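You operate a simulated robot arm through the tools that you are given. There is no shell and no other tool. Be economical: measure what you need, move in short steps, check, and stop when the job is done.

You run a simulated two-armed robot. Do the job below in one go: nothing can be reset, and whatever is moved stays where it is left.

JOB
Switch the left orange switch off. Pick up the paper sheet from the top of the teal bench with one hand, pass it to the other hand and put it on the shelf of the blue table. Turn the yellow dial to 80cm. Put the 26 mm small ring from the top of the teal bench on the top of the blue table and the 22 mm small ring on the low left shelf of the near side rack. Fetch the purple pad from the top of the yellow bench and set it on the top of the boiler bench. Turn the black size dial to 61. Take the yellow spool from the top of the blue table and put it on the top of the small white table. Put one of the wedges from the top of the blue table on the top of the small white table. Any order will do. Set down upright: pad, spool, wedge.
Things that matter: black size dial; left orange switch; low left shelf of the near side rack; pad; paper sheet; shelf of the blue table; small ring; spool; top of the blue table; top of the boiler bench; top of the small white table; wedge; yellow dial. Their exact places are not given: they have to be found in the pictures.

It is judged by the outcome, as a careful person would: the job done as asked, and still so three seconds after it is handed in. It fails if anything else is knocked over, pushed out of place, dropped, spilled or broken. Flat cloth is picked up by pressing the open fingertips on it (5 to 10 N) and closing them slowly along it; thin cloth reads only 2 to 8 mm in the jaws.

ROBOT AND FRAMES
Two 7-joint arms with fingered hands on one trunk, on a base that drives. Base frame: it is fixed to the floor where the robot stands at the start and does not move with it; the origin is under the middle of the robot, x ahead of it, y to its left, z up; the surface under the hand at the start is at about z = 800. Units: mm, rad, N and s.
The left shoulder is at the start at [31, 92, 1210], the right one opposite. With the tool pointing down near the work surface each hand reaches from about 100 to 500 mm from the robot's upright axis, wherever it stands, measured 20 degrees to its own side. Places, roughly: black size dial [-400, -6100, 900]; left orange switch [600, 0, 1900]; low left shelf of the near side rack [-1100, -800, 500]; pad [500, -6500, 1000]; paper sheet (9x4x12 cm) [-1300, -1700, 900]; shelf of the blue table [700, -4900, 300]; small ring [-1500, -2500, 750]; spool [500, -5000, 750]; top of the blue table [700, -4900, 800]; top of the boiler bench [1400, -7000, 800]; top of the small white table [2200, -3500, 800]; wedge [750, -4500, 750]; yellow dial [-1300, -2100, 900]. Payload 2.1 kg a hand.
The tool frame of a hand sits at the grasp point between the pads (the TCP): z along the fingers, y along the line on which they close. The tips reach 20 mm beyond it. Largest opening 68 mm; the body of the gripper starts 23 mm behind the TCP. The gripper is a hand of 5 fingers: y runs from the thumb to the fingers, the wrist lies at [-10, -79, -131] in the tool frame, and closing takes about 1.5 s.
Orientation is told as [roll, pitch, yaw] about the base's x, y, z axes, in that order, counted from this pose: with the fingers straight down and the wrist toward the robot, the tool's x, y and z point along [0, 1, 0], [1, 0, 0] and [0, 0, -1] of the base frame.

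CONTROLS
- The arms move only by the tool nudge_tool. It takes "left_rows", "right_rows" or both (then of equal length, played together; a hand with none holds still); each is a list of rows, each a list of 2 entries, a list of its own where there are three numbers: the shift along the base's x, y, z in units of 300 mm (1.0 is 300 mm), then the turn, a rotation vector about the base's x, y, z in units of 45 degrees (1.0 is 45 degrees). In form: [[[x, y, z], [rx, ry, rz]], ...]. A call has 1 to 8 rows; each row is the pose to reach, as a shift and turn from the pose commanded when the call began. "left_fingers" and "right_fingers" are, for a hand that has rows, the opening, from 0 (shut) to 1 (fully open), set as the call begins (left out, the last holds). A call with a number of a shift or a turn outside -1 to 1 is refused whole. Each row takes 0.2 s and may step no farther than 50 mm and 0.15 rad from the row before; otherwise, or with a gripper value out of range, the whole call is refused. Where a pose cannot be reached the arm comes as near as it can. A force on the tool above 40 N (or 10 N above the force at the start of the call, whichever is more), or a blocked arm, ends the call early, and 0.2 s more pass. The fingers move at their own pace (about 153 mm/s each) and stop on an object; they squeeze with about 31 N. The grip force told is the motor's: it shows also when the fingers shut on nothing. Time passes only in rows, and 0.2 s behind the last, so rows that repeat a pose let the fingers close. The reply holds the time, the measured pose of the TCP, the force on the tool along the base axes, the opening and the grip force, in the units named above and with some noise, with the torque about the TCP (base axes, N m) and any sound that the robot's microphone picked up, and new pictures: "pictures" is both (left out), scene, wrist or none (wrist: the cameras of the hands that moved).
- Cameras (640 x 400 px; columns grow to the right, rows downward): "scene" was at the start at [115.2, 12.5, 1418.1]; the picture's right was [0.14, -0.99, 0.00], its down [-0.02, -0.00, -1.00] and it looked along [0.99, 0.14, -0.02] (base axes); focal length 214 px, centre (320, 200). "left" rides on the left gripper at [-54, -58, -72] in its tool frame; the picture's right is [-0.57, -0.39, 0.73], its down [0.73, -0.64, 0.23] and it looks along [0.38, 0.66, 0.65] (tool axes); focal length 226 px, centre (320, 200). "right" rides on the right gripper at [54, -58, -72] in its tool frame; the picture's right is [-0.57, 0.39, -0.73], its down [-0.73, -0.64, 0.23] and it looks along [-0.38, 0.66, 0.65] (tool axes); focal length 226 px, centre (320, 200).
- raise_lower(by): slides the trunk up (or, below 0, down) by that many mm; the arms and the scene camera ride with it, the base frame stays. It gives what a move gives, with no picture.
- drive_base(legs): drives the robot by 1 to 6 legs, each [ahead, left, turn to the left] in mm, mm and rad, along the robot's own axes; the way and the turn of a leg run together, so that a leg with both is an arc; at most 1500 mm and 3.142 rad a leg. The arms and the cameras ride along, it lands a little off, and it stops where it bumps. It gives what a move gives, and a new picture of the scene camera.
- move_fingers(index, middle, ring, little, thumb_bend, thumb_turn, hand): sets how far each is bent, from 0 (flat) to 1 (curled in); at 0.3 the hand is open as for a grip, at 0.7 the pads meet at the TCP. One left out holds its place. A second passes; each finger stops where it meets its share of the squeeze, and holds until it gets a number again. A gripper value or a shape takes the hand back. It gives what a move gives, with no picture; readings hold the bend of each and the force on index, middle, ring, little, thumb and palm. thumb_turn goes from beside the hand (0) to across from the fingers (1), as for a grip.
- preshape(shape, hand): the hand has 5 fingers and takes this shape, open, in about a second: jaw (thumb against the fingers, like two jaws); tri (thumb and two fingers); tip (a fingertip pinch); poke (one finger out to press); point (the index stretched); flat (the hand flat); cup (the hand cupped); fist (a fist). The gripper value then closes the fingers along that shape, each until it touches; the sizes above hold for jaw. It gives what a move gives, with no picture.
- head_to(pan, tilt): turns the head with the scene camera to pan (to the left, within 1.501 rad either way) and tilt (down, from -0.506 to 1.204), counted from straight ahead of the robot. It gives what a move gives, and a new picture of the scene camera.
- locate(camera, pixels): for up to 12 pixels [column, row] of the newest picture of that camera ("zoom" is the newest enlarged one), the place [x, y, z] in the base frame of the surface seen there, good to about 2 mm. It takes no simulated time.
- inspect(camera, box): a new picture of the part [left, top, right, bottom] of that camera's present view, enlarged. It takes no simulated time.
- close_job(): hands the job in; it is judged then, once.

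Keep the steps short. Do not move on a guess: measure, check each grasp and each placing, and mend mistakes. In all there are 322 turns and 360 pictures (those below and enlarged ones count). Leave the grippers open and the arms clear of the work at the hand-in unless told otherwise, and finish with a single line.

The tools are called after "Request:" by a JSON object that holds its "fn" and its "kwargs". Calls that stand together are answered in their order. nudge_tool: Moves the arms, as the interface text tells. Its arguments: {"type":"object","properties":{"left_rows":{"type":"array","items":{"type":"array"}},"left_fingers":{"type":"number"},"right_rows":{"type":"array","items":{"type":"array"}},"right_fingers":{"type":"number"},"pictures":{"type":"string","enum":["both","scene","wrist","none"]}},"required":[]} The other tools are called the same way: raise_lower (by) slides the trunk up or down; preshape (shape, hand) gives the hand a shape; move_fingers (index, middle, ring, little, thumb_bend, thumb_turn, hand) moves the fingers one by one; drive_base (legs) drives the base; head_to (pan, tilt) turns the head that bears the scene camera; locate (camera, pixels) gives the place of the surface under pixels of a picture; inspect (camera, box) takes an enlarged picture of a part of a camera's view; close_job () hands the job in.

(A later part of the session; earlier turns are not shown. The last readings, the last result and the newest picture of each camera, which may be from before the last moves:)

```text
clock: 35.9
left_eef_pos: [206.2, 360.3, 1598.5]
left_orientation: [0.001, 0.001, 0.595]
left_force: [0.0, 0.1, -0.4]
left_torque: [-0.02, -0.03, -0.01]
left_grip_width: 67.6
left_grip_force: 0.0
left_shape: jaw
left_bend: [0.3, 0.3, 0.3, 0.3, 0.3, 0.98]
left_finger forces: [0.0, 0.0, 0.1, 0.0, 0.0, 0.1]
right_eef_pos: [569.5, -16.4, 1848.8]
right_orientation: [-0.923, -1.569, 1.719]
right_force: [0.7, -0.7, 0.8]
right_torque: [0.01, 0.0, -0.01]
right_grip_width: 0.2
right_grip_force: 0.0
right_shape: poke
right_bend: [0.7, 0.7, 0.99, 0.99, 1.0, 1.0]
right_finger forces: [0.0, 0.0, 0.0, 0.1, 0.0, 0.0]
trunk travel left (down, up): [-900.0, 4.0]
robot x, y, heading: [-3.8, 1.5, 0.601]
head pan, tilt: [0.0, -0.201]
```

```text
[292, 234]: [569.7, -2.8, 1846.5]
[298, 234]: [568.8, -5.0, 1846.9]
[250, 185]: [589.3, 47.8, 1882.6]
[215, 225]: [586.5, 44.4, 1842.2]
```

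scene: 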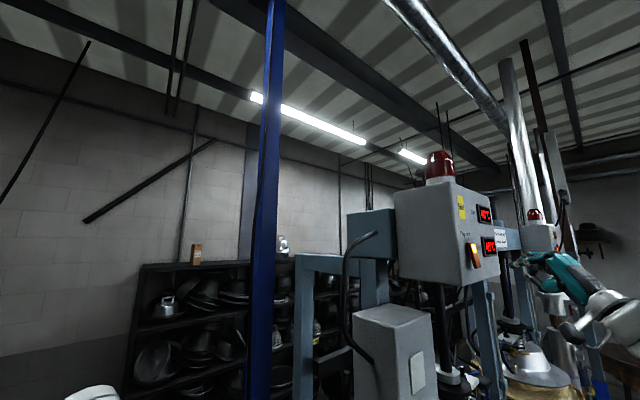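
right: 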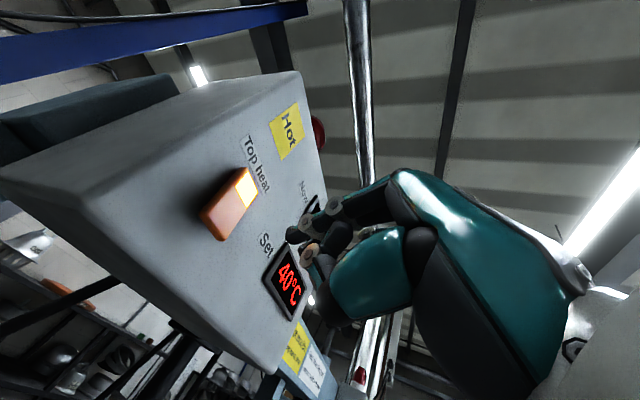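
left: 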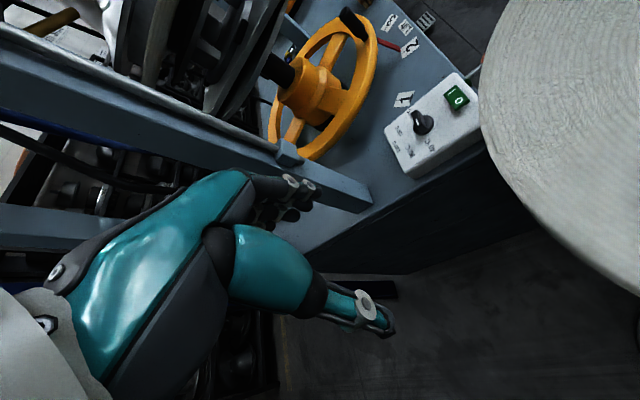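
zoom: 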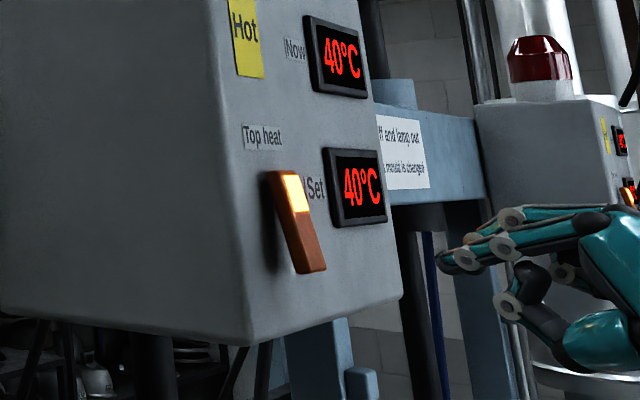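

Tip ≈(573,0,1849); contact point (587,46,1847). I push along (0.3,0.95) in small steps about 56 mm in all, watching force.

Request:
{"fn": "nudge_tool", "kwargs": {"right_rows": [[[0.023, 0.073, -0.008], [0, 0, 0]], [[0.035, 0.113, -0.008], [0, 0, 0]], [[0.045, 0.14, -0.008], [0, 0, 0]], [[0.05, 0.155, -0.008], [0, 0, 0]], [[0.055, 0.17, -0.008], [0, 0, 0]], [[0.06, 0.185, -0.008], [0, 0, 0]]], "pictures": "wrist"}}

Request:
{"fn": "inspect", "kwargs": {"camera": "scene", "box": [440, 210, 520, 280]}}

```text
clock: 37.3
left_eef_pos: [205.4, 354.2, 1601.6]
left_orientation: [0.001, -0.001, 0.595]
left_force: [0.9, -0.5, 0.6]
left_torque: [0.04, 0.07, 0.02]
left_grip_width: 67.8
left_grip_force: 0.0
left_shape: jaw
left_bend: [0.3, 0.3, 0.3, 0.3, 0.3, 0.98]
left_finger forces: [0.0, 0.0, 0.0, 0.0, 0.0, 0.1]
right_eef_pos: [583.4, 30.2, 1848.2]
right_orientation: [2.813, -1.567, -2.022]
right_force: [-5.3, -10.8, -0.6]
right_torque: [-0.04, 0.01, 0.0]
right_grip_width: 0.1
right_grip_force: 0.1
right_shape: poke
right_bend: [0.7, 0.7, 0.99, 0.99, 1.0, 1.0]
right_finger forces: [12.4, 0.1, 0.0, 0.0, 0.0, 0.0]
trunk travel left (down, up): [-900.0, 4.0]
robot x, y, heading: [-5.5, 1.1, 0.593]
head pan, tilt: [0.0, -0.201]
```

right: 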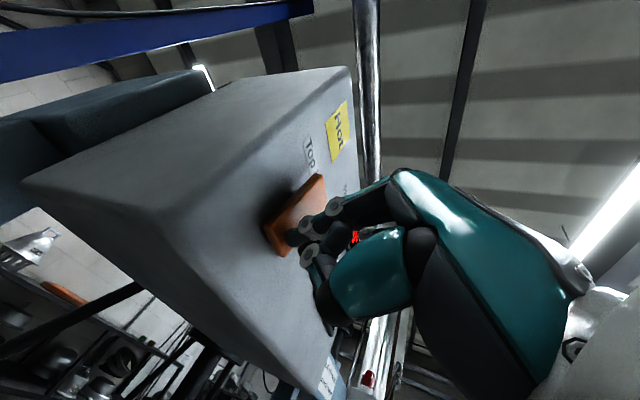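

```text
5.71 times, centred on (480, 245) of scene
```

zoom: 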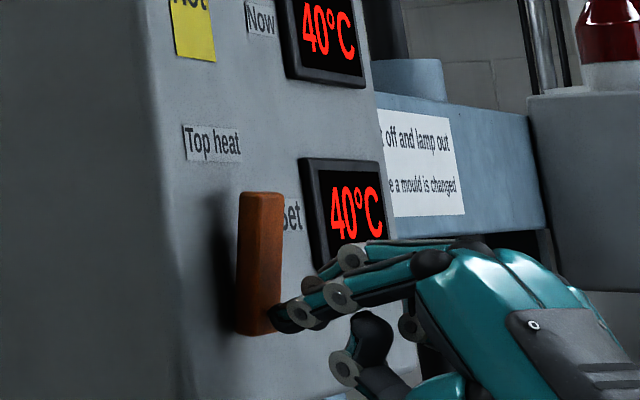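

The lamp is out and the rocker flipped. I withdraw the finger and check.

Request:
{"fn": "nudge_tool", "kwargs": {"right_rows": [[[-0.03, -0.1, 0], [0, 0, 0]], [[-0.08, -0.2, 0], [0, 0, 0]], [[-0.2, -0.28, 0], [0, 0, 0]], [[-0.3, -0.38, 0], [0, 0, 0]]], "pictures": "none"}}

Request:
{"fn": "inspect", "kwargs": {"camera": "scene", "box": [420, 200, 540, 300]}}

Request:
{"fn": "drive_base", "kwargs": {"legs": [[-250, 0, 0]]}}

```text
clock: 38.3
left_eef_pos: [205.9, 357.0, 1601.4]
left_orientation: [0.0, -0.001, 0.596]
left_force: [0.8, -0.3, 0.5]
left_torque: [0.03, -0.02, 0.02]
left_grip_width: 67.6
left_grip_force: 0.0
left_shape: jaw
left_bend: [0.3, 0.3, 0.3, 0.3, 0.3, 0.98]
left_finger forces: [0.1, 0.1, 0.1, 0.0, 0.1, 0.0]
right_eef_pos: [490.9, -80.3, 1846.0]
right_orientation: [-1.489, -1.57, 2.281]
right_force: [-0.1, 0.1, -0.1]
right_torque: [-0.02, 0.0, 0.0]
right_grip_width: 0.0
right_grip_force: 0.0
right_shape: poke
right_bend: [0.7, 0.7, 0.99, 0.99, 1.0, 1.0]
right_finger forces: [0.0, 0.0, 0.0, 0.0, 0.0, 0.0]
trunk travel left (down, up): [-900.0, 4.0]
robot x, y, heading: [-7.8, 1.6, 0.594]
head pan, tilt: [0.0, -0.201]
```

```text
4.00 times, centred on (480, 250) of scene
```

zoom: 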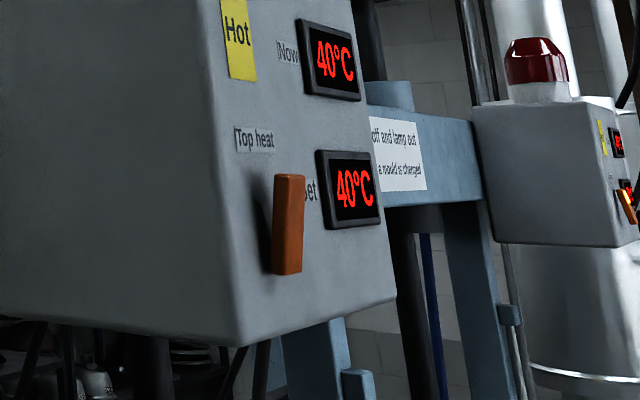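

```text
clock: 40.1
left_eef_pos: [2.6, 220.8, 1599.4]
left_orientation: [-0.001, -0.002, 0.592]
left_force: [0.2, -0.3, -0.3]
left_torque: [-0.02, 0.0, -0.03]
left_grip_width: 67.8
left_grip_force: 0.1
left_shape: jaw
left_bend: [0.3, 0.3, 0.3, 0.3, 0.3, 0.98]
left_finger forces: [0.0, 0.0, 0.0, 0.1, 0.1, 0.1]
right_eef_pos: [287.6, -217.0, 1844.9]
right_orientation: [-1.278, -1.571, 2.071]
right_force: [0.0, 0.6, 0.2]
right_torque: [0.01, -0.01, 0.0]
right_grip_width: 0.1
right_grip_force: 0.0
right_shape: poke
right_bend: [0.7, 0.7, 0.99, 0.99, 1.0, 1.0]
right_finger forces: [0.0, 0.0, 0.1, 0.0, 0.0, 0.0]
trunk travel left (down, up): [-900.0, 4.0]
robot x, y, heading: [-209.8, -137.4, 0.595]
head pan, tilt: [0.0, -0.201]
```

scene: 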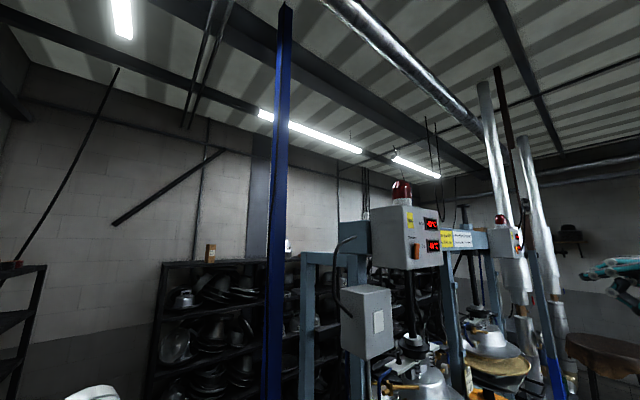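

Switch is off (lamp dark). I bring the right hand back to fingers-down and the jaw shape.

Request:
{"fn": "nudge_tool", "kwargs": {"right_rows": [[[0, -0.05, -0.07], [-0.118, 0.117, 0]], [[0, -0.1, -0.14], [-0.236, 0.234, 0]], [[0, -0.15, -0.21], [-0.355, 0.352, 0]], [[0, -0.2, -0.28], [-0.473, 0.469, 0]], [[0, -0.2, -0.35], [-0.592, 0.587, 0]], [[0, -0.2, -0.42], [-0.71, 0.704, 0]]], "pictures": "none"}}

Request:
{"fn": "nudge_tool", "kwargs": {"right_rows": [[[0, 0, -0.07], [-0.118, 0.117, 0]], [[0, 0, -0.14], [-0.236, 0.234, 0]], [[0, 0, -0.21], [-0.355, 0.352, 0]], [[0, 0, -0.28], [-0.473, 0.469, 0]], [[0, 0, -0.35], [-0.592, 0.587, 0]], [[0, 0, -0.42], [-0.71, 0.704, 0]]], "pictures": "none"}}

Request:
{"fn": "preshape", "kwargs": {"hand": "right", "shape": "jaw"}}

Request:
{"fn": "raise_lower", "kwargs": {"by": -400}}

Request:
{"fn": "head_to", "kwargs": {"pan": -1.5, "tilt": 0.3}}

```text
clock: 41.5
left_eef_pos: [2.9, 220.7, 1600.5]
left_orientation: [-0.001, 0.0, 0.593]
left_force: [0.1, -0.5, -0.6]
left_torque: [0.02, -0.04, -0.03]
left_grip_width: 67.6
left_grip_force: 0.0
left_shape: jaw
left_bend: [0.3, 0.3, 0.3, 0.3, 0.3, 0.98]
left_finger forces: [0.1, 0.0, 0.0, 0.0, 0.0, 0.0]
right_eef_pos: [287.4, -276.6, 1719.2]
right_orientation: [0.0, -0.783, 0.792]
right_force: [-0.4, 0.4, -0.2]
right_torque: [0.02, 0.0, 0.01]
right_grip_width: 0.0
right_grip_force: 0.1
right_shape: poke
right_bend: [0.7, 0.7, 0.99, 0.99, 1.0, 1.0]
right_finger forces: [0.0, 0.0, 0.1, 0.0, 0.1, 0.0]
trunk travel left (down, up): [-900.0, 4.0]
robot x, y, heading: [-211.3, -132.8, 0.595]
head pan, tilt: [0.0, -0.201]
```

```text
clock: 42.9
left_eef_pos: [2.7, 222.5, 1600.4]
left_orientation: [0.002, 0.0, 0.593]
left_force: [-0.1, 0.3, 0.2]
left_torque: [-0.02, -0.04, 0.03]
left_grip_width: 67.9
left_grip_force: 0.1
left_shape: jaw
left_bend: [0.3, 0.3, 0.3, 0.3, 0.3, 0.98]
left_finger forces: [0.0, 0.0, 0.0, 0.1, 0.0, 0.0]
right_eef_pos: [288.7, -274.1, 1593.7]
right_orientation: [0.004, 0.003, 0.79]
right_force: [0.3, 0.5, 0.3]
right_torque: [0.04, 0.01, -0.01]
right_grip_width: 0.0
right_grip_force: 0.0
right_shape: poke
right_bend: [0.7, 0.7, 0.99, 0.99, 1.0, 1.0]
right_finger forces: [0.0, 0.0, 0.1, 0.0, 0.0, 0.1]
trunk travel left (down, up): [-900.0, 4.0]
robot x, y, heading: [-210.7, -133.5, 0.595]
head pan, tilt: [0.0, -0.201]
```

```text
clock: 43.8
left_eef_pos: [2.2, 221.1, 1600.1]
left_orientation: [0.0, 0.002, 0.592]
left_force: [1.1, -0.7, -0.1]
left_torque: [-0.04, 0.0, -0.01]
left_grip_width: 67.7
left_grip_force: 0.2
left_shape: jaw
left_bend: [0.3, 0.3, 0.3, 0.3, 0.3, 0.98]
left_finger forces: [0.1, 0.0, 0.0, 0.1, 0.0, 0.0]
right_eef_pos: [289.7, -276.6, 1593.0]
right_orientation: [0.005, 0.0, 0.79]
right_force: [0.2, 0.1, -0.1]
right_torque: [-0.05, 0.01, 0.02]
right_grip_width: 67.6
right_grip_force: 0.1
right_shape: jaw
right_bend: [0.3, 0.3, 0.3, 0.3, 0.3, 0.98]
right_finger forces: [0.1, 0.0, 0.1, 0.1, 0.0, 0.0]
trunk travel left (down, up): [-900.0, 4.0]
robot x, y, heading: [-206.6, -137.9, 0.591]
head pan, tilt: [0.0, -0.201]
```

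```text
clock: 47.7
left_eef_pos: [2.7, 221.0, 1200.4]
left_orientation: [0.0, 0.002, 0.593]
left_force: [-0.2, -0.4, -0.3]
left_torque: [-0.01, 0.01, 0.02]
left_grip_width: 67.7
left_grip_force: 0.1
left_shape: jaw
left_bend: [0.3, 0.3, 0.3, 0.3, 0.3, 0.98]
left_finger forces: [0.0, 0.0, 0.0, 0.0, 0.0, 0.1]
right_eef_pos: [288.4, -276.7, 1193.4]
right_orientation: [0.004, 0.0, 0.791]
right_force: [-0.6, -0.8, 0.0]
right_torque: [0.04, 0.03, -0.04]
right_grip_width: 67.9
right_grip_force: 0.0
right_shape: jaw
right_bend: [0.3, 0.3, 0.3, 0.3, 0.3, 0.98]
right_finger forces: [0.1, 0.1, 0.0, 0.1, 0.1, 0.1]
trunk travel left (down, up): [-500.0, 404.0]
robot x, y, heading: [-214.7, -138.2, 0.59]
head pan, tilt: [0.0, -0.201]
```

```text
clock: 49.3
left_eef_pos: [1.6, 221.6, 1200.5]
left_orientation: [0.002, 0.001, 0.595]
left_force: [-1.1, -0.1, 0.5]
left_torque: [0.02, 0.01, 0.03]
left_grip_width: 67.6
left_grip_force: 0.1
left_shape: jaw
left_bend: [0.3, 0.3, 0.3, 0.3, 0.3, 0.98]
left_finger forces: [0.0, 0.0, 0.0, 0.1, 0.0, 0.0]
right_eef_pos: [289.2, -276.1, 1193.5]
right_orientation: [0.004, 0.0, 0.789]
right_force: [0.5, -0.1, 1.0]
right_torque: [0.01, 0.02, -0.01]
right_grip_width: 67.8
right_grip_force: 0.1
right_shape: jaw
right_bend: [0.3, 0.3, 0.3, 0.3, 0.3, 0.98]
right_finger forces: [0.1, 0.1, 0.1, 0.0, 0.0, 0.0]
trunk travel left (down, up): [-500.0, 404.0]
robot x, y, heading: [-209.8, -137.0, 0.588]
head pan, tilt: [-1.499, 0.3]
```

scene: 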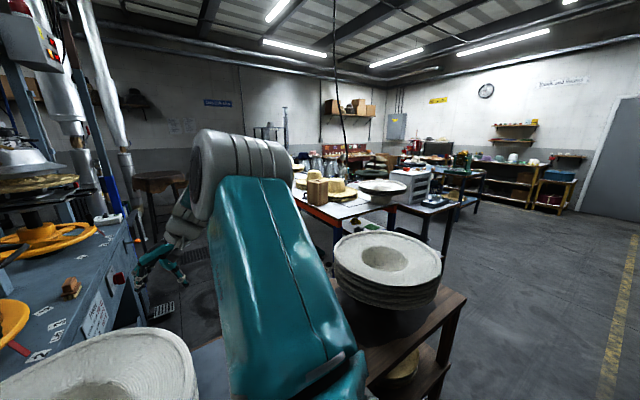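

Backing off 200 mm, then turning right to face −y along the aisle.

Request:
{"fn": "drive_base", "kwargs": {"legs": [[-250, 0, 0], [0, 0, -2.16]]}}

Request:
{"fn": "head_to", "kwargs": {"pan": -0.6, "tilt": 0.3}}

```text
clock: 56.2
left_eef_pos: [-226.7, -643.3, 1200.2]
left_orientation: [0.0, 0.0, -1.529]
left_force: [0.0, 0.0, 0.3]
left_torque: [0.03, -0.02, -0.01]
left_grip_width: 67.5
left_grip_force: 0.1
left_shape: jaw
left_bend: [0.3, 0.3, 0.3, 0.3, 0.3, 0.98]
left_finger forces: [0.1, 0.0, 0.1, 0.1, 0.0, 0.0]
right_eef_pos: [-799.6, -625.3, 1193.0]
right_orientation: [0.003, 0.0, -1.332]
right_force: [-0.7, 0.1, -0.4]
right_torque: [-0.04, 0.01, 0.04]
right_grip_width: 68.0
right_grip_force: 0.0
right_shape: jaw
right_bend: [0.3, 0.3, 0.3, 0.3, 0.3, 0.98]
right_finger forces: [0.1, 0.1, 0.0, 0.0, 0.0, 0.0]
trunk travel left (down, up): [-500.0, 404.0]
robot x, y, heading: [-418.7, -277.0, -1.53]
head pan, tilt: [-1.499, 0.3]
```

scene: 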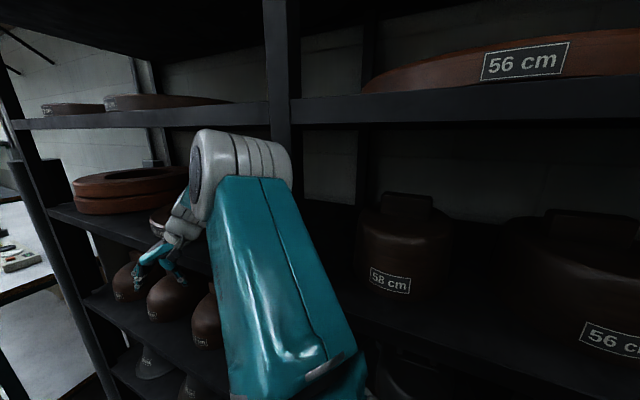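

```text
clock: 57.4
left_eef_pos: [-226.8, -643.0, 1199.7]
left_orientation: [-0.001, -0.001, -1.529]
left_force: [-0.8, 0.8, 0.3]
left_torque: [-0.04, 0.02, 0.01]
left_grip_width: 67.8
left_grip_force: 0.0
left_shape: jaw
left_bend: [0.3, 0.3, 0.3, 0.3, 0.3, 0.98]
left_finger forces: [0.0, 0.0, 0.0, 0.1, 0.0, 0.0]
right_eef_pos: [-799.5, -625.4, 1193.8]
right_orientation: [0.004, -0.001, -1.333]
right_force: [-0.1, -0.6, -0.3]
right_torque: [-0.03, 0.0, 0.01]
right_grip_width: 68.0
right_grip_force: 0.0
right_shape: jaw
right_bend: [0.3, 0.3, 0.3, 0.3, 0.3, 0.98]
right_finger forces: [0.0, 0.0, 0.0, 0.1, 0.0, 0.1]
trunk travel left (down, up): [-500.0, 404.0]
robot x, y, heading: [-420.5, -278.8, -1.527]
head pan, tilt: [-0.6, 0.3]
```

scene: 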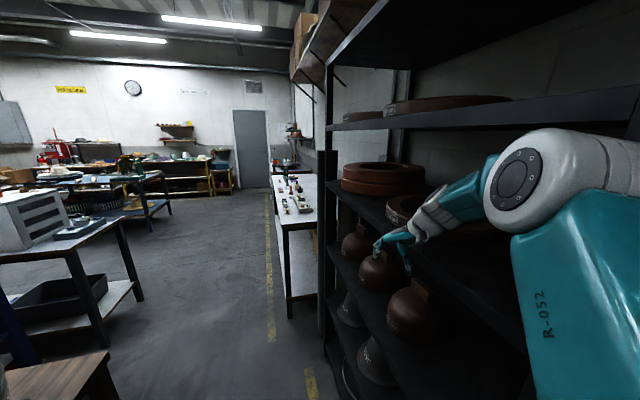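

I check rack face and bench geometry, and move the right hand inward.

Request:
{"fn": "locate", "kwargs": {"camera": "scene", "pixels": [[329, 300], [330, 250], [365, 295], [375, 345], [350, 375], [285, 230], [312, 225], [290, 315], [300, 180], [272, 330], [335, 330], [110, 345]]}}

Request:
{"fn": "nudge_tool", "kwargs": {"right_rows": [[[0.15, 0.08, 0], [0, 0, -0.06]], [[0.3, 0.08, 0], [0, 0, -0.12]], [[0.4, 0.08, 0], [0, 0, -0.18]], [[0.5, 0.08, 0], [0, 0, -0.25]]], "pictures": "none"}}

```text
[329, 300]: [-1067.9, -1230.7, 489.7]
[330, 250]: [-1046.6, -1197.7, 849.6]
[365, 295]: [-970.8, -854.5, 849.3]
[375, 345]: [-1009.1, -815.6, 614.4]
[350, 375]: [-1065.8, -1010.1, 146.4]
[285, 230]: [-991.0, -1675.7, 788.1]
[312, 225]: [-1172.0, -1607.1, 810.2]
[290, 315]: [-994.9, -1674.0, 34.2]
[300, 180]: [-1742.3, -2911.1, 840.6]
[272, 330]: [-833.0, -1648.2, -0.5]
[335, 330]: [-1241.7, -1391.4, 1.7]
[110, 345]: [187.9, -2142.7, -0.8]
```

```text
refused: row 1 steps farther than a row can; nothing moved
```

Request:
{"fn": "nudge_tool", "kwargs": {"right_rows": [[[0.13, 0.08, 0], [0, 0, -0.06]], [[0.26, 0.08, 0], [0, 0, -0.12]], [[0.39, 0.08, 0], [0, 0, -0.18]], [[0.5, 0.08, 0], [0, 0, -0.25]]], "pictures": "none"}}

Request:
{"fn": "drive_base", "kwargs": {"legs": [[0, 60, 0], [1150, 0, 0]]}}

Request:
{"fn": "head_to", "kwargs": {"pan": -0.9, "tilt": 0.5}}

```text
clock: 58.4
left_eef_pos: [-225.9, -641.3, 1200.5]
left_orientation: [0.0, 0.0, -1.529]
left_force: [-0.3, 0.3, 0.0]
left_torque: [0.01, 0.0, -0.02]
left_grip_width: 67.6
left_grip_force: 0.0
left_shape: jaw
left_bend: [0.3, 0.3, 0.3, 0.3, 0.3, 0.98]
left_finger forces: [0.0, 0.1, 0.0, 0.0, 0.0, 0.0]
right_eef_pos: [-683.0, -612.8, 1162.3]
right_orientation: [0.005, -0.079, -1.53]
right_force: [-0.1, 0.6, 0.1]
right_torque: [-0.04, 0.01, 0.02]
right_grip_width: 68.0
right_grip_force: 0.1
right_shape: jaw
right_bend: [0.3, 0.3, 0.3, 0.3, 0.3, 0.98]
right_finger forces: [0.0, 0.0, 0.0, 0.0, 0.0, 0.0]
right hand out of reach, approached as far as the arm can: row 2, 3, 4
trunk travel left (down, up): [-500.0, 404.0]
robot x, y, heading: [-414.4, -278.8, -1.527]
head pan, tilt: [-0.6, 0.3]
```

```text
clock: 63.1
left_eef_pos: [-107.7, -1435.5, 1200.8]
left_orientation: [0.0, 0.0, -1.405]
left_force: [0.0, 0.7, 0.5]
left_torque: [-0.03, 0.01, -0.02]
left_grip_width: 67.7
left_grip_force: 0.1
left_shape: jaw
left_bend: [0.3, 0.3, 0.3, 0.3, 0.3, 0.98]
left_finger forces: [0.1, 0.1, 0.0, 0.1, 0.0, 0.1]
right_eef_pos: [-565.1, -1462.3, 1162.7]
right_orientation: [0.005, -0.079, -1.406]
right_force: [-0.9, -0.1, -0.4]
right_torque: [0.01, -0.03, -0.04]
right_grip_width: 67.7
right_grip_force: 0.0
right_shape: jaw
right_bend: [0.3, 0.3, 0.3, 0.3, 0.3, 0.98]
right_finger forces: [0.0, 0.0, 0.0, 0.1, 0.1, 0.0]
trunk travel left (down, up): [-500.0, 404.0]
robot x, y, heading: [-342.4, -1093.6, -1.405]
head pan, tilt: [-0.6, 0.3]
stopped in leg 2: the robot was blocked; the commanded pose is now the measured one
```

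scene: 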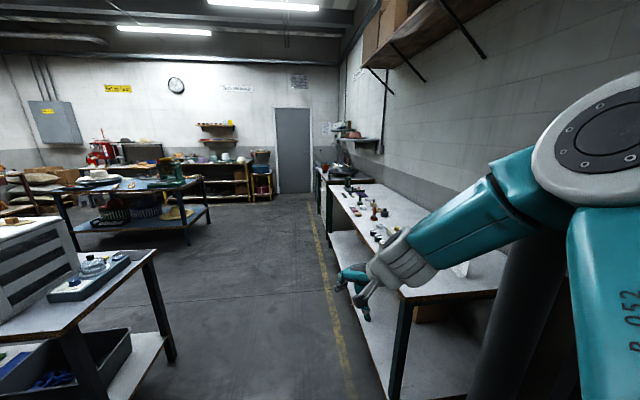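

```text
clock: 63.9
left_eef_pos: [-106.9, -1436.2, 1199.3]
left_orientation: [0.0, 0.0, -1.405]
left_force: [0.7, 0.5, -0.1]
left_torque: [0.01, -0.01, -0.01]
left_grip_width: 67.7
left_grip_force: 0.1
left_shape: jaw
left_bend: [0.3, 0.3, 0.3, 0.3, 0.3, 0.98]
left_finger forces: [0.0, 0.0, 0.0, 0.0, 0.0, 0.0]
right_eef_pos: [-564.4, -1463.4, 1162.4]
right_orientation: [0.005, -0.078, -1.407]
right_force: [-0.2, -0.1, 1.5]
right_torque: [-0.04, 0.02, 0.01]
right_grip_width: 67.8
right_grip_force: 0.0
right_shape: jaw
right_bend: [0.3, 0.3, 0.3, 0.3, 0.3, 0.98]
right_finger forces: [0.0, 0.0, 0.0, 0.0, 0.1, 0.0]
trunk travel left (down, up): [-500.0, 404.0]
robot x, y, heading: [-342.0, -1095.8, -1.406]
head pan, tilt: [-0.901, 0.499]
```

scene: 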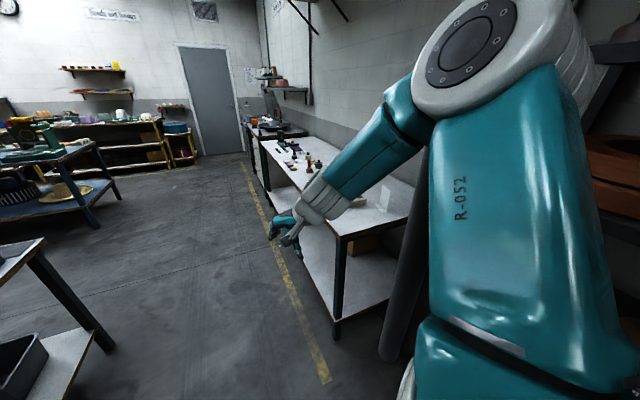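

I was blocked at (-342,-1094), perhaps by the second stool. I look left to check it.

Request:
{"fn": "head_to", "kwargs": {"pan": 1.2, "tilt": 0.8}}

Request:
{"fn": "head_to", "kwargs": {"pan": 0.1, "tilt": 1.0}}

```text
clock: 65.9
left_eef_pos: [-107.1, -1435.5, 1199.8]
left_orientation: [-0.002, 0.001, -1.405]
left_force: [-0.3, 1.1, 0.4]
left_torque: [0.0, 0.01, 0.04]
left_grip_width: 68.0
left_grip_force: 0.0
left_shape: jaw
left_bend: [0.3, 0.3, 0.3, 0.3, 0.3, 0.98]
left_finger forces: [0.0, 0.0, 0.0, 0.1, 0.0, 0.1]
right_eef_pos: [-564.4, -1463.1, 1161.9]
right_orientation: [0.006, -0.078, -1.407]
right_force: [-0.3, -0.2, -1.0]
right_torque: [0.0, 0.0, 0.02]
right_grip_width: 67.9
right_grip_force: 0.1
right_shape: jaw
right_bend: [0.3, 0.3, 0.3, 0.3, 0.3, 0.98]
right_finger forces: [0.0, 0.1, 0.1, 0.1, 0.0, 0.0]
trunk travel left (down, up): [-500.0, 404.0]
robot x, y, heading: [-342.8, -1095.1, -1.401]
head pan, tilt: [1.201, 0.799]
```

scene: 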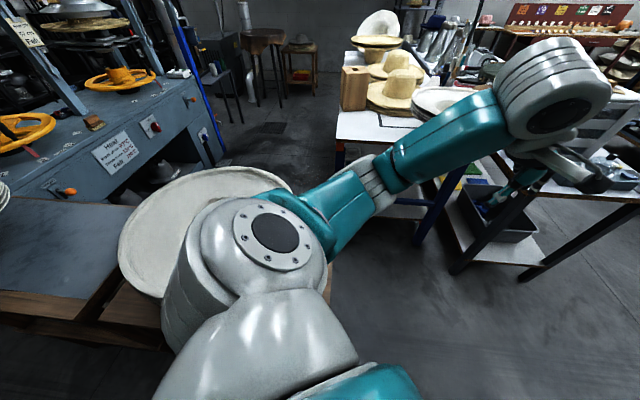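

```text
clock: 67.3
left_eef_pos: [-106.2, -1437.1, 1200.0]
left_orientation: [0.001, 0.001, -1.403]
left_force: [-0.4, 0.2, -1.0]
left_torque: [-0.03, -0.02, 0.01]
left_grip_width: 67.8
left_grip_force: 0.0
left_shape: jaw
left_bend: [0.3, 0.3, 0.3, 0.3, 0.3, 0.98]
left_finger forces: [0.0, 0.0, 0.2, 0.0, 0.1, 0.0]
right_eef_pos: [-564.8, -1463.3, 1162.0]
right_orientation: [0.004, -0.079, -1.408]
right_force: [0.1, -0.2, 0.8]
right_torque: [-0.01, -0.01, 0.01]
right_grip_width: 67.9
right_grip_force: 0.1
right_shape: jaw
right_bend: [0.3, 0.3, 0.3, 0.3, 0.3, 0.98]
right_finger forces: [0.1, 0.0, 0.0, 0.1, 0.1, 0.1]
trunk travel left (down, up): [-500.0, 404.0]
robot x, y, heading: [-340.6, -1096.9, -1.41]
head pan, tilt: [0.099, 1.0]
```

scene: 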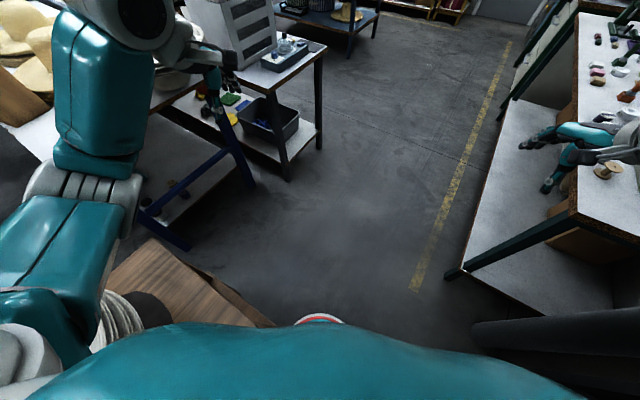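

Request:
{"fn": "locate", "kwargs": {"camera": "scene", "pixels": [[270, 322], [205, 322], [152, 240], [190, 245], [155, 205], [455, 272], [420, 285], [275, 125], [318, 318]]}}

```text
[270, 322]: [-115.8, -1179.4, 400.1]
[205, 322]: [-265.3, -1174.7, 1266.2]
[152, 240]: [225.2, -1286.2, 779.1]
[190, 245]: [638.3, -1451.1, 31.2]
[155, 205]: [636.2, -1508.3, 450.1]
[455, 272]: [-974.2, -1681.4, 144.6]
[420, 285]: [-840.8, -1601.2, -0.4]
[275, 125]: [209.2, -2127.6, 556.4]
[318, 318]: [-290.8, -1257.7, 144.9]
```

The stool stands as before (corner ≈(-110,-1175)). I shift right, drive on and turn to face the teal bench.

Request:
{"fn": "drive_base", "kwargs": {"legs": [[-40, -200, 0], [700, 0, 0], [0, 0, -1.7]]}}

Request:
{"fn": "head_to", "kwargs": {"pan": 0.0, "tilt": 0.45}}

```text
clock: 76.5
left_eef_pos: [-793.1, -1963.4, 1199.3]
left_orientation: [0.0, 0.0, -3.112]
left_force: [0.2, 0.1, 0.5]
left_torque: [0.0, 0.01, -0.01]
left_grip_width: 67.9
left_grip_force: 0.1
left_shape: jaw
left_bend: [0.3, 0.3, 0.3, 0.3, 0.3, 0.98]
left_finger forces: [0.0, 0.1, 0.1, 0.0, 0.0, 0.1]
right_eef_pos: [-759.3, -1506.6, 1162.0]
right_orientation: [0.005, -0.077, -3.111]
right_force: [-0.6, 0.6, 0.1]
right_torque: [0.04, 0.0, -0.04]
right_grip_width: 68.1
right_grip_force: 0.0
right_shape: jaw
right_bend: [0.3, 0.3, 0.3, 0.3, 0.3, 0.98]
right_finger forces: [0.0, 0.0, 0.0, 0.0, 0.0, 0.0]
trunk travel left (down, up): [-500.0, 404.0]
robot x, y, heading: [-424.9, -1773.9, -3.112]
head pan, tilt: [0.099, 1.0]
```

scene: 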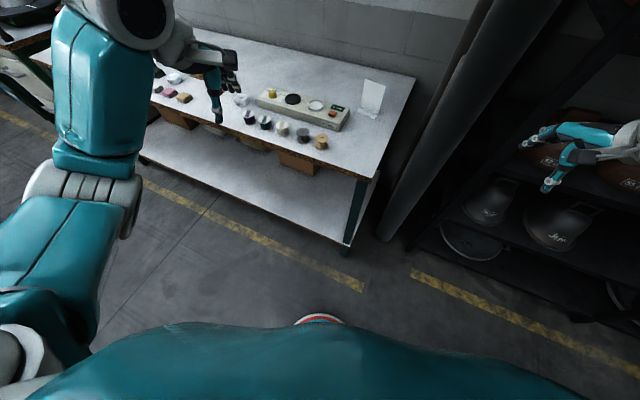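

```text
clock: 77.4
left_eef_pos: [-793.1, -1964.3, 1199.7]
left_orientation: [0.0, 0.0, -3.111]
left_force: [0.1, -0.2, 0.3]
left_torque: [0.0, -0.01, 0.04]
left_grip_width: 67.8
left_grip_force: 0.1
left_shape: jaw
left_bend: [0.3, 0.3, 0.3, 0.3, 0.3, 0.98]
left_finger forces: [0.0, 0.0, 0.0, 0.1, 0.0, 0.0]
right_eef_pos: [-760.4, -1507.3, 1162.1]
right_orientation: [0.004, -0.078, -3.111]
right_force: [0.5, -0.8, 0.6]
right_torque: [0.01, 0.01, 0.0]
right_grip_width: 67.6
right_grip_force: 0.0
right_shape: jaw
right_bend: [0.3, 0.3, 0.3, 0.3, 0.3, 0.98]
right_finger forces: [0.1, 0.0, 0.0, 0.0, 0.0, 0.1]
trunk travel left (down, up): [-500.0, 404.0]
robot x, y, heading: [-424.9, -1778.3, -3.109]
head pan, tilt: [0.0, 0.45]
```

scene: 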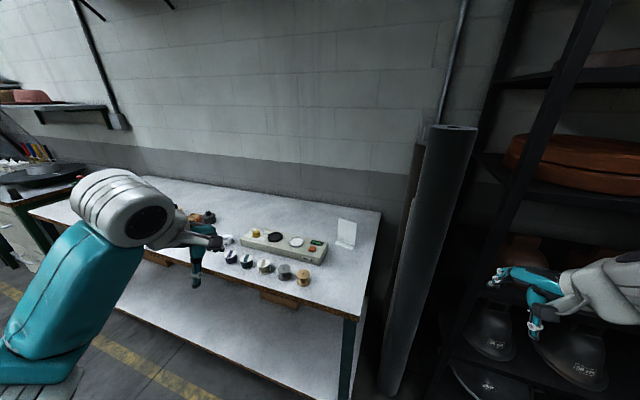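

I see the bench: paper at (345,233), control box with a yellow dial at (256,232), spools in front. Zoom in.

Request:
{"fn": "inspect", "kwargs": {"camera": "scene", "box": [180, 200, 380, 310]}}

Request:
{"fn": "locate", "kwargs": {"camera": "scene", "pixels": [[345, 228], [345, 245], [340, 222], [352, 250], [256, 232], [300, 262], [322, 262], [243, 237], [345, 318], [305, 302], [200, 270], [375, 215]]}}

```text
3.20 times, centred on (280, 255) of scene
```

zoom: 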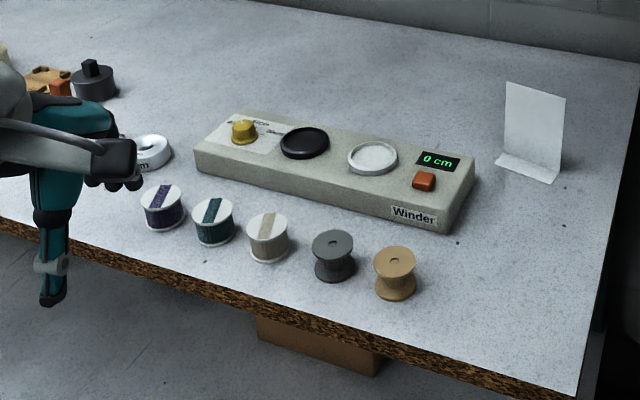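

```text
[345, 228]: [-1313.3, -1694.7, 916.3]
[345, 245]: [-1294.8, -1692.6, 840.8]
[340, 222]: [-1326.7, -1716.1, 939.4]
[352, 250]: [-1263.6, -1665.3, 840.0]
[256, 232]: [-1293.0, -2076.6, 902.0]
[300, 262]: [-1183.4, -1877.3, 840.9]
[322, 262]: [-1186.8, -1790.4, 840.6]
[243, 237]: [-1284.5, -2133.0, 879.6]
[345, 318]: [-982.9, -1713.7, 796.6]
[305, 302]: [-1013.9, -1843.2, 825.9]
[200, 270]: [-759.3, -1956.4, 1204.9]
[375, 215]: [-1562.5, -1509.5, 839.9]
```

Bench top z=840; paper stands at (-1313,-1693), winder dial at (-1293,-2077). I drive up to the bench with y≈-1860.

Request:
{"fn": "drive_base", "kwargs": {"legs": [[0, 80, -0.03], [360, 0, 0]]}}

Request:
{"fn": "head_to", "kwargs": {"pan": 0.0, "tilt": 0.7}}

```text
clock: 80.4
left_eef_pos: [-1158.5, -2035.9, 1199.9]
left_orientation: [-0.001, 0.002, -3.135]
left_force: [0.2, -0.3, -0.3]
left_torque: [-0.02, 0.04, -0.01]
left_grip_width: 67.9
left_grip_force: 0.1
left_shape: jaw
left_bend: [0.3, 0.3, 0.3, 0.3, 0.3, 0.98]
left_finger forces: [0.1, 0.0, 0.1, 0.0, 0.1, 0.1]
right_eef_pos: [-1114.0, -1579.6, 1162.9]
right_orientation: [0.007, -0.08, -3.138]
right_force: [0.3, 0.5, 0.1]
right_torque: [0.02, 0.0, 0.02]
right_grip_width: 67.8
right_grip_force: 0.0
right_shape: jaw
right_bend: [0.3, 0.3, 0.3, 0.3, 0.3, 0.98]
right_finger forces: [0.0, 0.0, 0.1, 0.1, 0.0, 0.0]
trunk travel left (down, up): [-500.0, 404.0]
robot x, y, heading: [-784.2, -1859.2, -3.137]
head pan, tilt: [0.0, 0.45]
```

scene: 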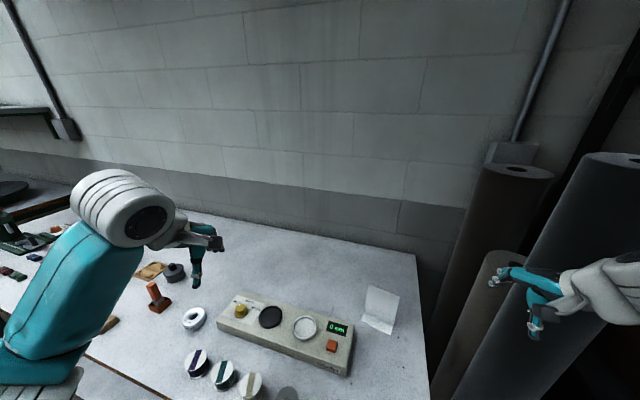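

```text
clock: 81.2
left_eef_pos: [-1158.8, -2036.0, 1200.4]
left_orientation: [0.001, -0.001, -3.136]
left_force: [0.0, -0.7, -0.5]
left_torque: [0.01, 0.04, 0.01]
left_grip_width: 67.6
left_grip_force: 0.1
left_shape: jaw
left_bend: [0.3, 0.3, 0.3, 0.3, 0.3, 0.98]
left_finger forces: [0.0, 0.1, 0.1, 0.0, 0.1, 0.1]
right_eef_pos: [-1113.4, -1578.9, 1162.3]
right_orientation: [0.005, -0.079, -3.139]
right_force: [-0.4, 0.0, -0.1]
right_torque: [0.01, -0.03, -0.01]
right_grip_width: 67.7
right_grip_force: 0.0
right_shape: jaw
right_bend: [0.3, 0.3, 0.3, 0.3, 0.3, 0.98]
right_finger forces: [0.0, 0.0, 0.1, 0.0, 0.0, 0.0]
trunk travel left (down, up): [-500.0, 404.0]
robot x, y, heading: [-786.2, -1855.7, -3.138]
head pan, tilt: [0.0, 0.7]
```

scene: 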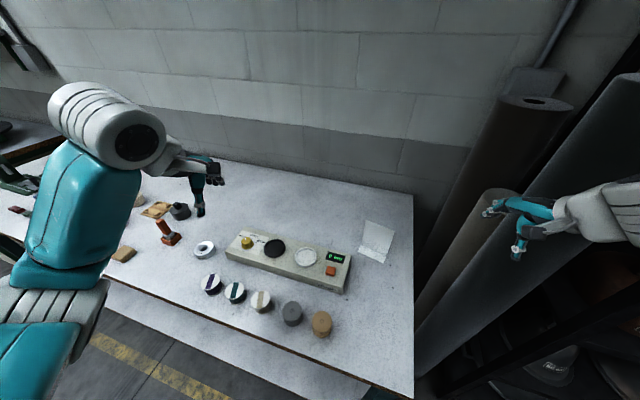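

Request:
{"fn": "inspect", "kwargs": {"camera": "scene", "box": [220, 210, 420, 330]}}

Request:
{"fn": "locate", "kwargs": {"camera": "zoom", "pixels": [[84, 104], [80, 120], [150, 95], [470, 40], [560, 80], [510, 100], [450, 140], [515, 165], [545, 125], [490, 125], [520, 60], [70, 90]]}}

```text
3.20 times, centred on (320, 270) of scene
```

zoom: 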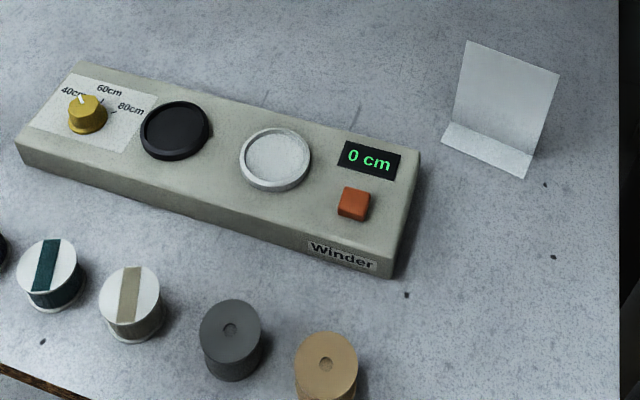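

```text
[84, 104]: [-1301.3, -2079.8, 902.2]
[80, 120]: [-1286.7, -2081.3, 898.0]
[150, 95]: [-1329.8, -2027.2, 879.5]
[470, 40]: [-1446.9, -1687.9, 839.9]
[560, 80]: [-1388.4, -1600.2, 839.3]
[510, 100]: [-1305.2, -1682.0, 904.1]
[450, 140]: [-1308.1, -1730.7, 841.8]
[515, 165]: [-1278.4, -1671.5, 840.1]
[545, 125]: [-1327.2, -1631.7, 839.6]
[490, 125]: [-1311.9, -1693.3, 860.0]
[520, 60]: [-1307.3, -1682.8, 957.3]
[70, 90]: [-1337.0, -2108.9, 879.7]
```

The dial points to 40 cm; 80 cm lies clockwise to the right. Both targets are ~550 mm from the axis, so I creep closer by 60 mm.

Request:
{"fn": "drive_base", "kwargs": {"legs": [[60, 50, 0]]}}

Request:
{"fn": "inspect", "kwargs": {"camera": "scene", "box": [230, 210, 330, 290]}}

```text
clock: 82.2
left_eef_pos: [-1219.1, -2085.7, 1200.1]
left_orientation: [0.0, 0.001, -3.135]
left_force: [-0.1, 0.3, -0.6]
left_torque: [-0.01, -0.01, -0.02]
left_grip_width: 67.6
left_grip_force: 0.1
left_shape: jaw
left_bend: [0.3, 0.3, 0.3, 0.3, 0.3, 0.98]
left_finger forces: [0.1, 0.1, 0.0, 0.0, 0.0, 0.0]
right_eef_pos: [-1173.8, -1628.9, 1162.4]
right_orientation: [0.005, -0.077, -3.135]
right_force: [0.1, 0.2, 0.3]
right_torque: [0.02, -0.02, 0.0]
right_grip_width: 67.9
right_grip_force: 0.2
right_shape: jaw
right_bend: [0.3, 0.3, 0.3, 0.3, 0.3, 0.98]
right_finger forces: [0.0, 0.1, 0.0, 0.1, 0.1, 0.0]
trunk travel left (down, up): [-500.0, 404.0]
robot x, y, heading: [-845.0, -1907.0, -3.136]
head pan, tilt: [0.0, 0.7]
```

scene: 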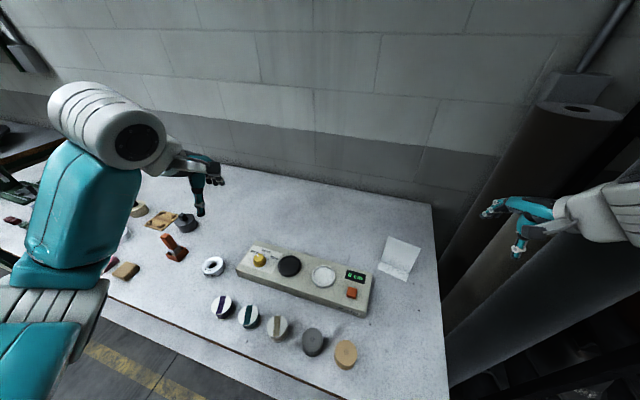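

```text
5.00 times, centred on (280, 250) of scene
```

zoom: 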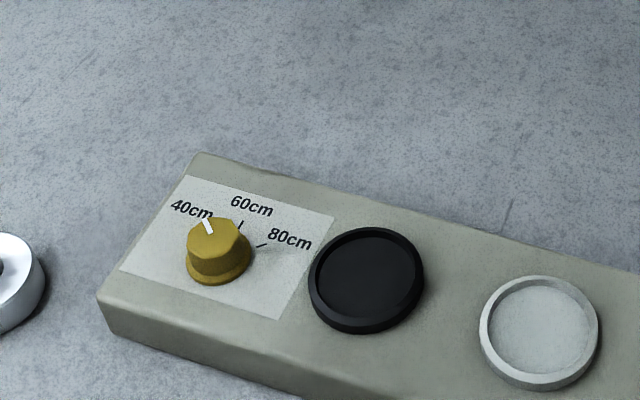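

Request:
{"fn": "locate", "kwargs": {"camera": "zoom", "pixels": [[212, 240], [208, 226], [204, 222], [240, 226], [242, 222], [262, 246], [267, 244], [190, 268], [248, 268], [213, 284], [200, 232], [228, 240]]}}

```text
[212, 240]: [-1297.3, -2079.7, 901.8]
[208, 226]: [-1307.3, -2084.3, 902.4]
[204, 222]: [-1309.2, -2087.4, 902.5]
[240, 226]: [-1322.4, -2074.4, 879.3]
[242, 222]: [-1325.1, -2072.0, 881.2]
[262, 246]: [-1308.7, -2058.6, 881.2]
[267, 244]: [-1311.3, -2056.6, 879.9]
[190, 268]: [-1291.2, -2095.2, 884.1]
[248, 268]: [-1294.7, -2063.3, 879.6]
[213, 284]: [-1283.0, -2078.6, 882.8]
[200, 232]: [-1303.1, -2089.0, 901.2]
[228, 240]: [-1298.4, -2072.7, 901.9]
```

Knob centre ≈(-1299,-2079.5), top z 902; pointer at −31°, 80 cm tick at +62° → turn 93° clockwise. I check disc heights and bring the left hand above it, pre-turned 45° counter-clockwise.

Request:
{"fn": "locate", "kwargs": {"camera": "zoom", "pixels": [[365, 250], [315, 280], [420, 260], [370, 330], [10, 250], [40, 270]]}}

Request:
{"fn": "nudge_tool", "kwargs": {"left_rows": [[[-0.045, 0.003, -0.13], [0, 0, 0.17]], [[-0.09, 0.006, -0.26], [0, 0, 0.34]], [[-0.135, 0.01, -0.39], [0, 0, 0.5]], [[-0.18, 0.015, -0.52], [0, 0, 0.67]], [[-0.22, 0.02, -0.65], [0, 0, 0.84]], [[-0.267, 0.02, -0.767], [0, 0, 1.0]]], "pictures": "wrist"}}

```text
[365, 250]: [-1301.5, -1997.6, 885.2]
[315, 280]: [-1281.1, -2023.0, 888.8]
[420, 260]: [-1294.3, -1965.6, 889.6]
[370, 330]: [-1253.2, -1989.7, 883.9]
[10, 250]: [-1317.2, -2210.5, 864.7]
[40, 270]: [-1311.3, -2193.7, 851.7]
```

```text
clock: 83.7
left_eef_pos: [-1299.6, -2077.3, 969.8]
left_orientation: [-0.001, -0.002, -2.348]
left_force: [-0.5, -0.6, 0.2]
left_torque: [0.01, -0.02, 0.03]
left_grip_width: 67.9
left_grip_force: 0.1
left_shape: jaw
left_bend: [0.3, 0.3, 0.3, 0.3, 0.3, 0.98]
left_finger forces: [0.0, 0.1, 0.0, 0.0, 0.0, 0.1]
right_eef_pos: [-1172.5, -1628.9, 1163.0]
right_orientation: [0.006, -0.079, -3.136]
right_force: [-0.6, -0.2, 0.6]
right_torque: [0.0, 0.01, 0.01]
right_grip_width: 68.1
right_grip_force: 0.0
right_shape: jaw
right_bend: [0.3, 0.3, 0.3, 0.3, 0.3, 0.98]
right_finger forces: [0.1, 0.0, 0.1, 0.0, 0.0, 0.0]
trunk travel left (down, up): [-500.0, 404.0]
robot x, y, heading: [-845.5, -1911.2, -3.134]
head pan, tilt: [0.0, 0.7]
```

left: 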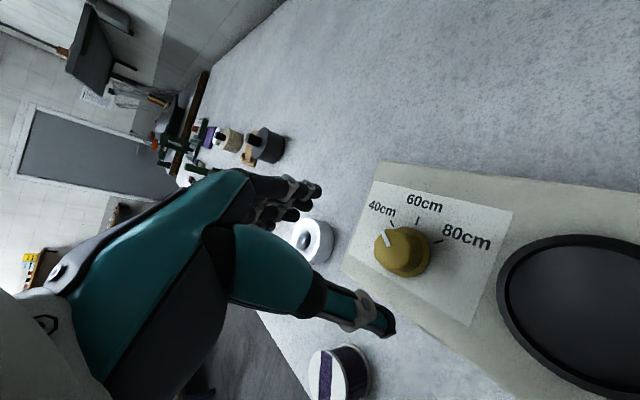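

Clear above the knob. I descend to TCP z≈906 and close.

Request:
{"fn": "nudge_tool", "kwargs": {"left_rows": [[[0.002, -0.007, -0.1], [0, 0, 0]], [[0.002, -0.007, -0.17], [0, 0, 0]], [[0.002, -0.007, -0.205], [0, 0, 0]]], "pictures": "wrist"}}

```text
clock: 84.5
left_eef_pos: [-1294.9, -2082.1, 911.3]
left_orientation: [0.0, -0.001, -2.35]
left_force: [-0.1, 0.1, -0.3]
left_torque: [-0.01, 0.03, 0.02]
left_grip_width: 67.7
left_grip_force: 0.0
left_shape: jaw
left_bend: [0.3, 0.3, 0.3, 0.3, 0.3, 0.98]
left_finger forces: [0.0, 0.1, 0.1, 0.1, 0.0, 0.0]
right_eef_pos: [-1173.6, -1629.1, 1163.7]
right_orientation: [0.005, -0.077, -3.137]
right_force: [0.5, 0.3, 0.0]
right_torque: [-0.02, -0.05, -0.02]
right_grip_width: 68.0
right_grip_force: 0.0
right_shape: jaw
right_bend: [0.3, 0.3, 0.3, 0.3, 0.3, 0.98]
right_finger forces: [0.0, 0.0, 0.0, 0.1, 0.0, 0.1]
trunk travel left (down, up): [-500.0, 404.0]
robot x, y, heading: [-845.5, -1906.7, -3.139]
head pan, tilt: [0.0, 0.7]
```

left: 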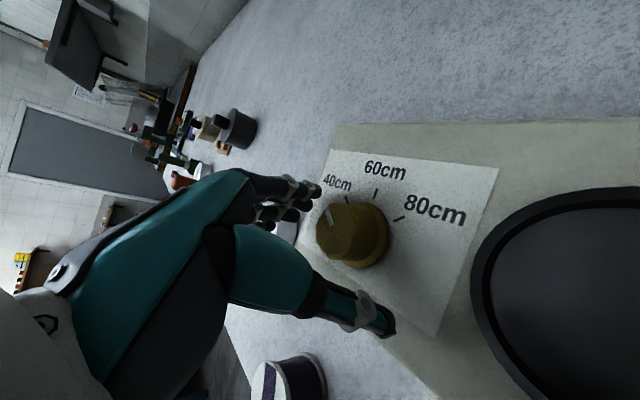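

Request:
{"fn": "nudge_tool", "kwargs": {"left_rows": [[[-0.01, 0.006, -0.017], [0, 0, 0]], [[-0.01, 0.006, -0.017], [0, 0, 0]]], "pictures": "none"}}

Request:
{"fn": "nudge_tool", "kwargs": {"left_rows": [[[0, 0, 0], [0, 0, 0]], [[0, 0, 0], [0, 0, 0]], [[0, 0, 0], [0, 0, 0]], [[0, 0, 0], [0, 0, 0]], [[0, 0, 0], [0, 0, 0]], [[0, 0, 0], [0, 0, 0]]], "left_fingers": 0.0, "pictures": "wrist"}}

```text
clock: 85.0
left_eef_pos: [-1293.9, -2081.7, 906.8]
left_orientation: [0.003, 0.0, -2.35]
left_force: [0.3, 0.5, 0.1]
left_torque: [0.01, -0.01, 0.03]
left_grip_width: 67.6
left_grip_force: 0.0
left_shape: jaw
left_bend: [0.3, 0.3, 0.3, 0.3, 0.3, 0.98]
left_finger forces: [0.0, 0.1, 0.1, 0.0, 0.0, 0.1]
left hand out of reach, approached as far as the arm can: row 1, 2
right_eef_pos: [-1172.6, -1629.6, 1162.6]
right_orientation: [0.005, -0.079, -3.136]
right_force: [0.2, 0.2, 0.3]
right_torque: [0.02, 0.0, 0.01]
right_grip_width: 67.9
right_grip_force: 0.0
right_shape: jaw
right_bend: [0.3, 0.3, 0.3, 0.3, 0.3, 0.98]
right_finger forces: [0.1, 0.0, 0.1, 0.1, 0.0, 0.0]
trunk travel left (down, up): [-500.0, 404.0]
robot x, y, heading: [-843.3, -1911.3, -3.133]
head pan, tilt: [0.0, 0.7]
```

```text
clock: 86.5
left_eef_pos: [-1294.4, -2085.4, 907.4]
left_orientation: [0.001, 0.001, -2.348]
left_force: [-8.6, -21.7, 2.7]
left_torque: [-0.38, 0.14, 0.06]
left_grip_width: 9.6
left_grip_force: 30.9
left_shape: jaw
left_bend: [0.75, 0.62, 0.62, 0.59, 0.89, 1.0]
left_finger forces: [14.2, 10.1, 0.0, 0.1, 0.1, 0.1]
right_eef_pos: [-1173.4, -1631.3, 1163.4]
right_orientation: [0.001, -0.076, -3.136]
right_force: [0.7, 0.4, -0.5]
right_torque: [-0.01, 0.0, -0.02]
right_grip_width: 68.1
right_grip_force: 0.1
right_shape: jaw
right_bend: [0.3, 0.3, 0.3, 0.3, 0.3, 0.98]
right_finger forces: [0.1, 0.0, 0.0, 0.0, 0.0, 0.0]
trunk travel left (down, up): [-500.0, 404.0]
robot x, y, heading: [-845.0, -1908.5, -3.136]
head pan, tilt: [0.0, 0.7]
```

left: 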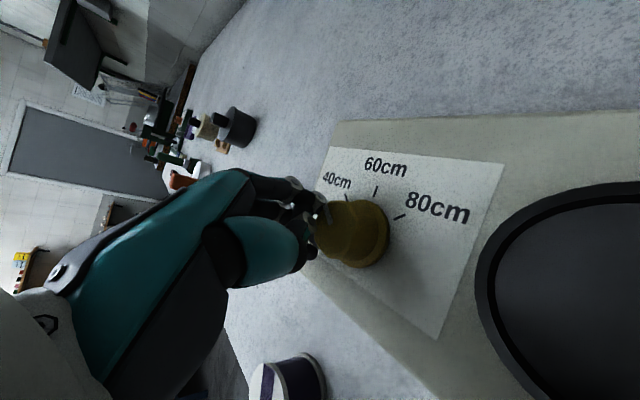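

The thumb missed; the grip is off to one side. I check the knob and finger positions in the wrist view.

Request:
{"fn": "locate", "kwargs": {"camera": "left", "pixels": [[350, 225], [375, 230], [335, 250], [310, 212], [305, 250], [297, 205], [398, 218], [375, 192]]}}

Request:
{"fn": "inspect", "kwargs": {"camera": "left", "box": [240, 140, 440, 300]}}

```text
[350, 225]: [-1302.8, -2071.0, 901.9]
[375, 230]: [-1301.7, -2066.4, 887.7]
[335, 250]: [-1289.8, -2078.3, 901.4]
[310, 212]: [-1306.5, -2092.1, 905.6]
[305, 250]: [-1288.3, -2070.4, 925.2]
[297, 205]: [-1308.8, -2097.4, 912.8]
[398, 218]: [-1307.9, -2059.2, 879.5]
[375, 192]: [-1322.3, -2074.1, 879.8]
```

```text
2.50 times, centred on (340, 220) of left
```

zoom: 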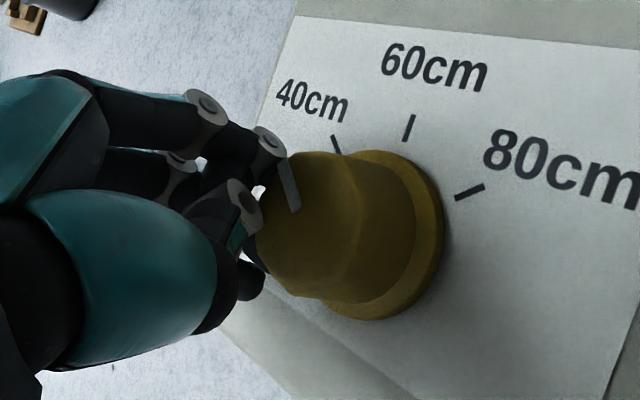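

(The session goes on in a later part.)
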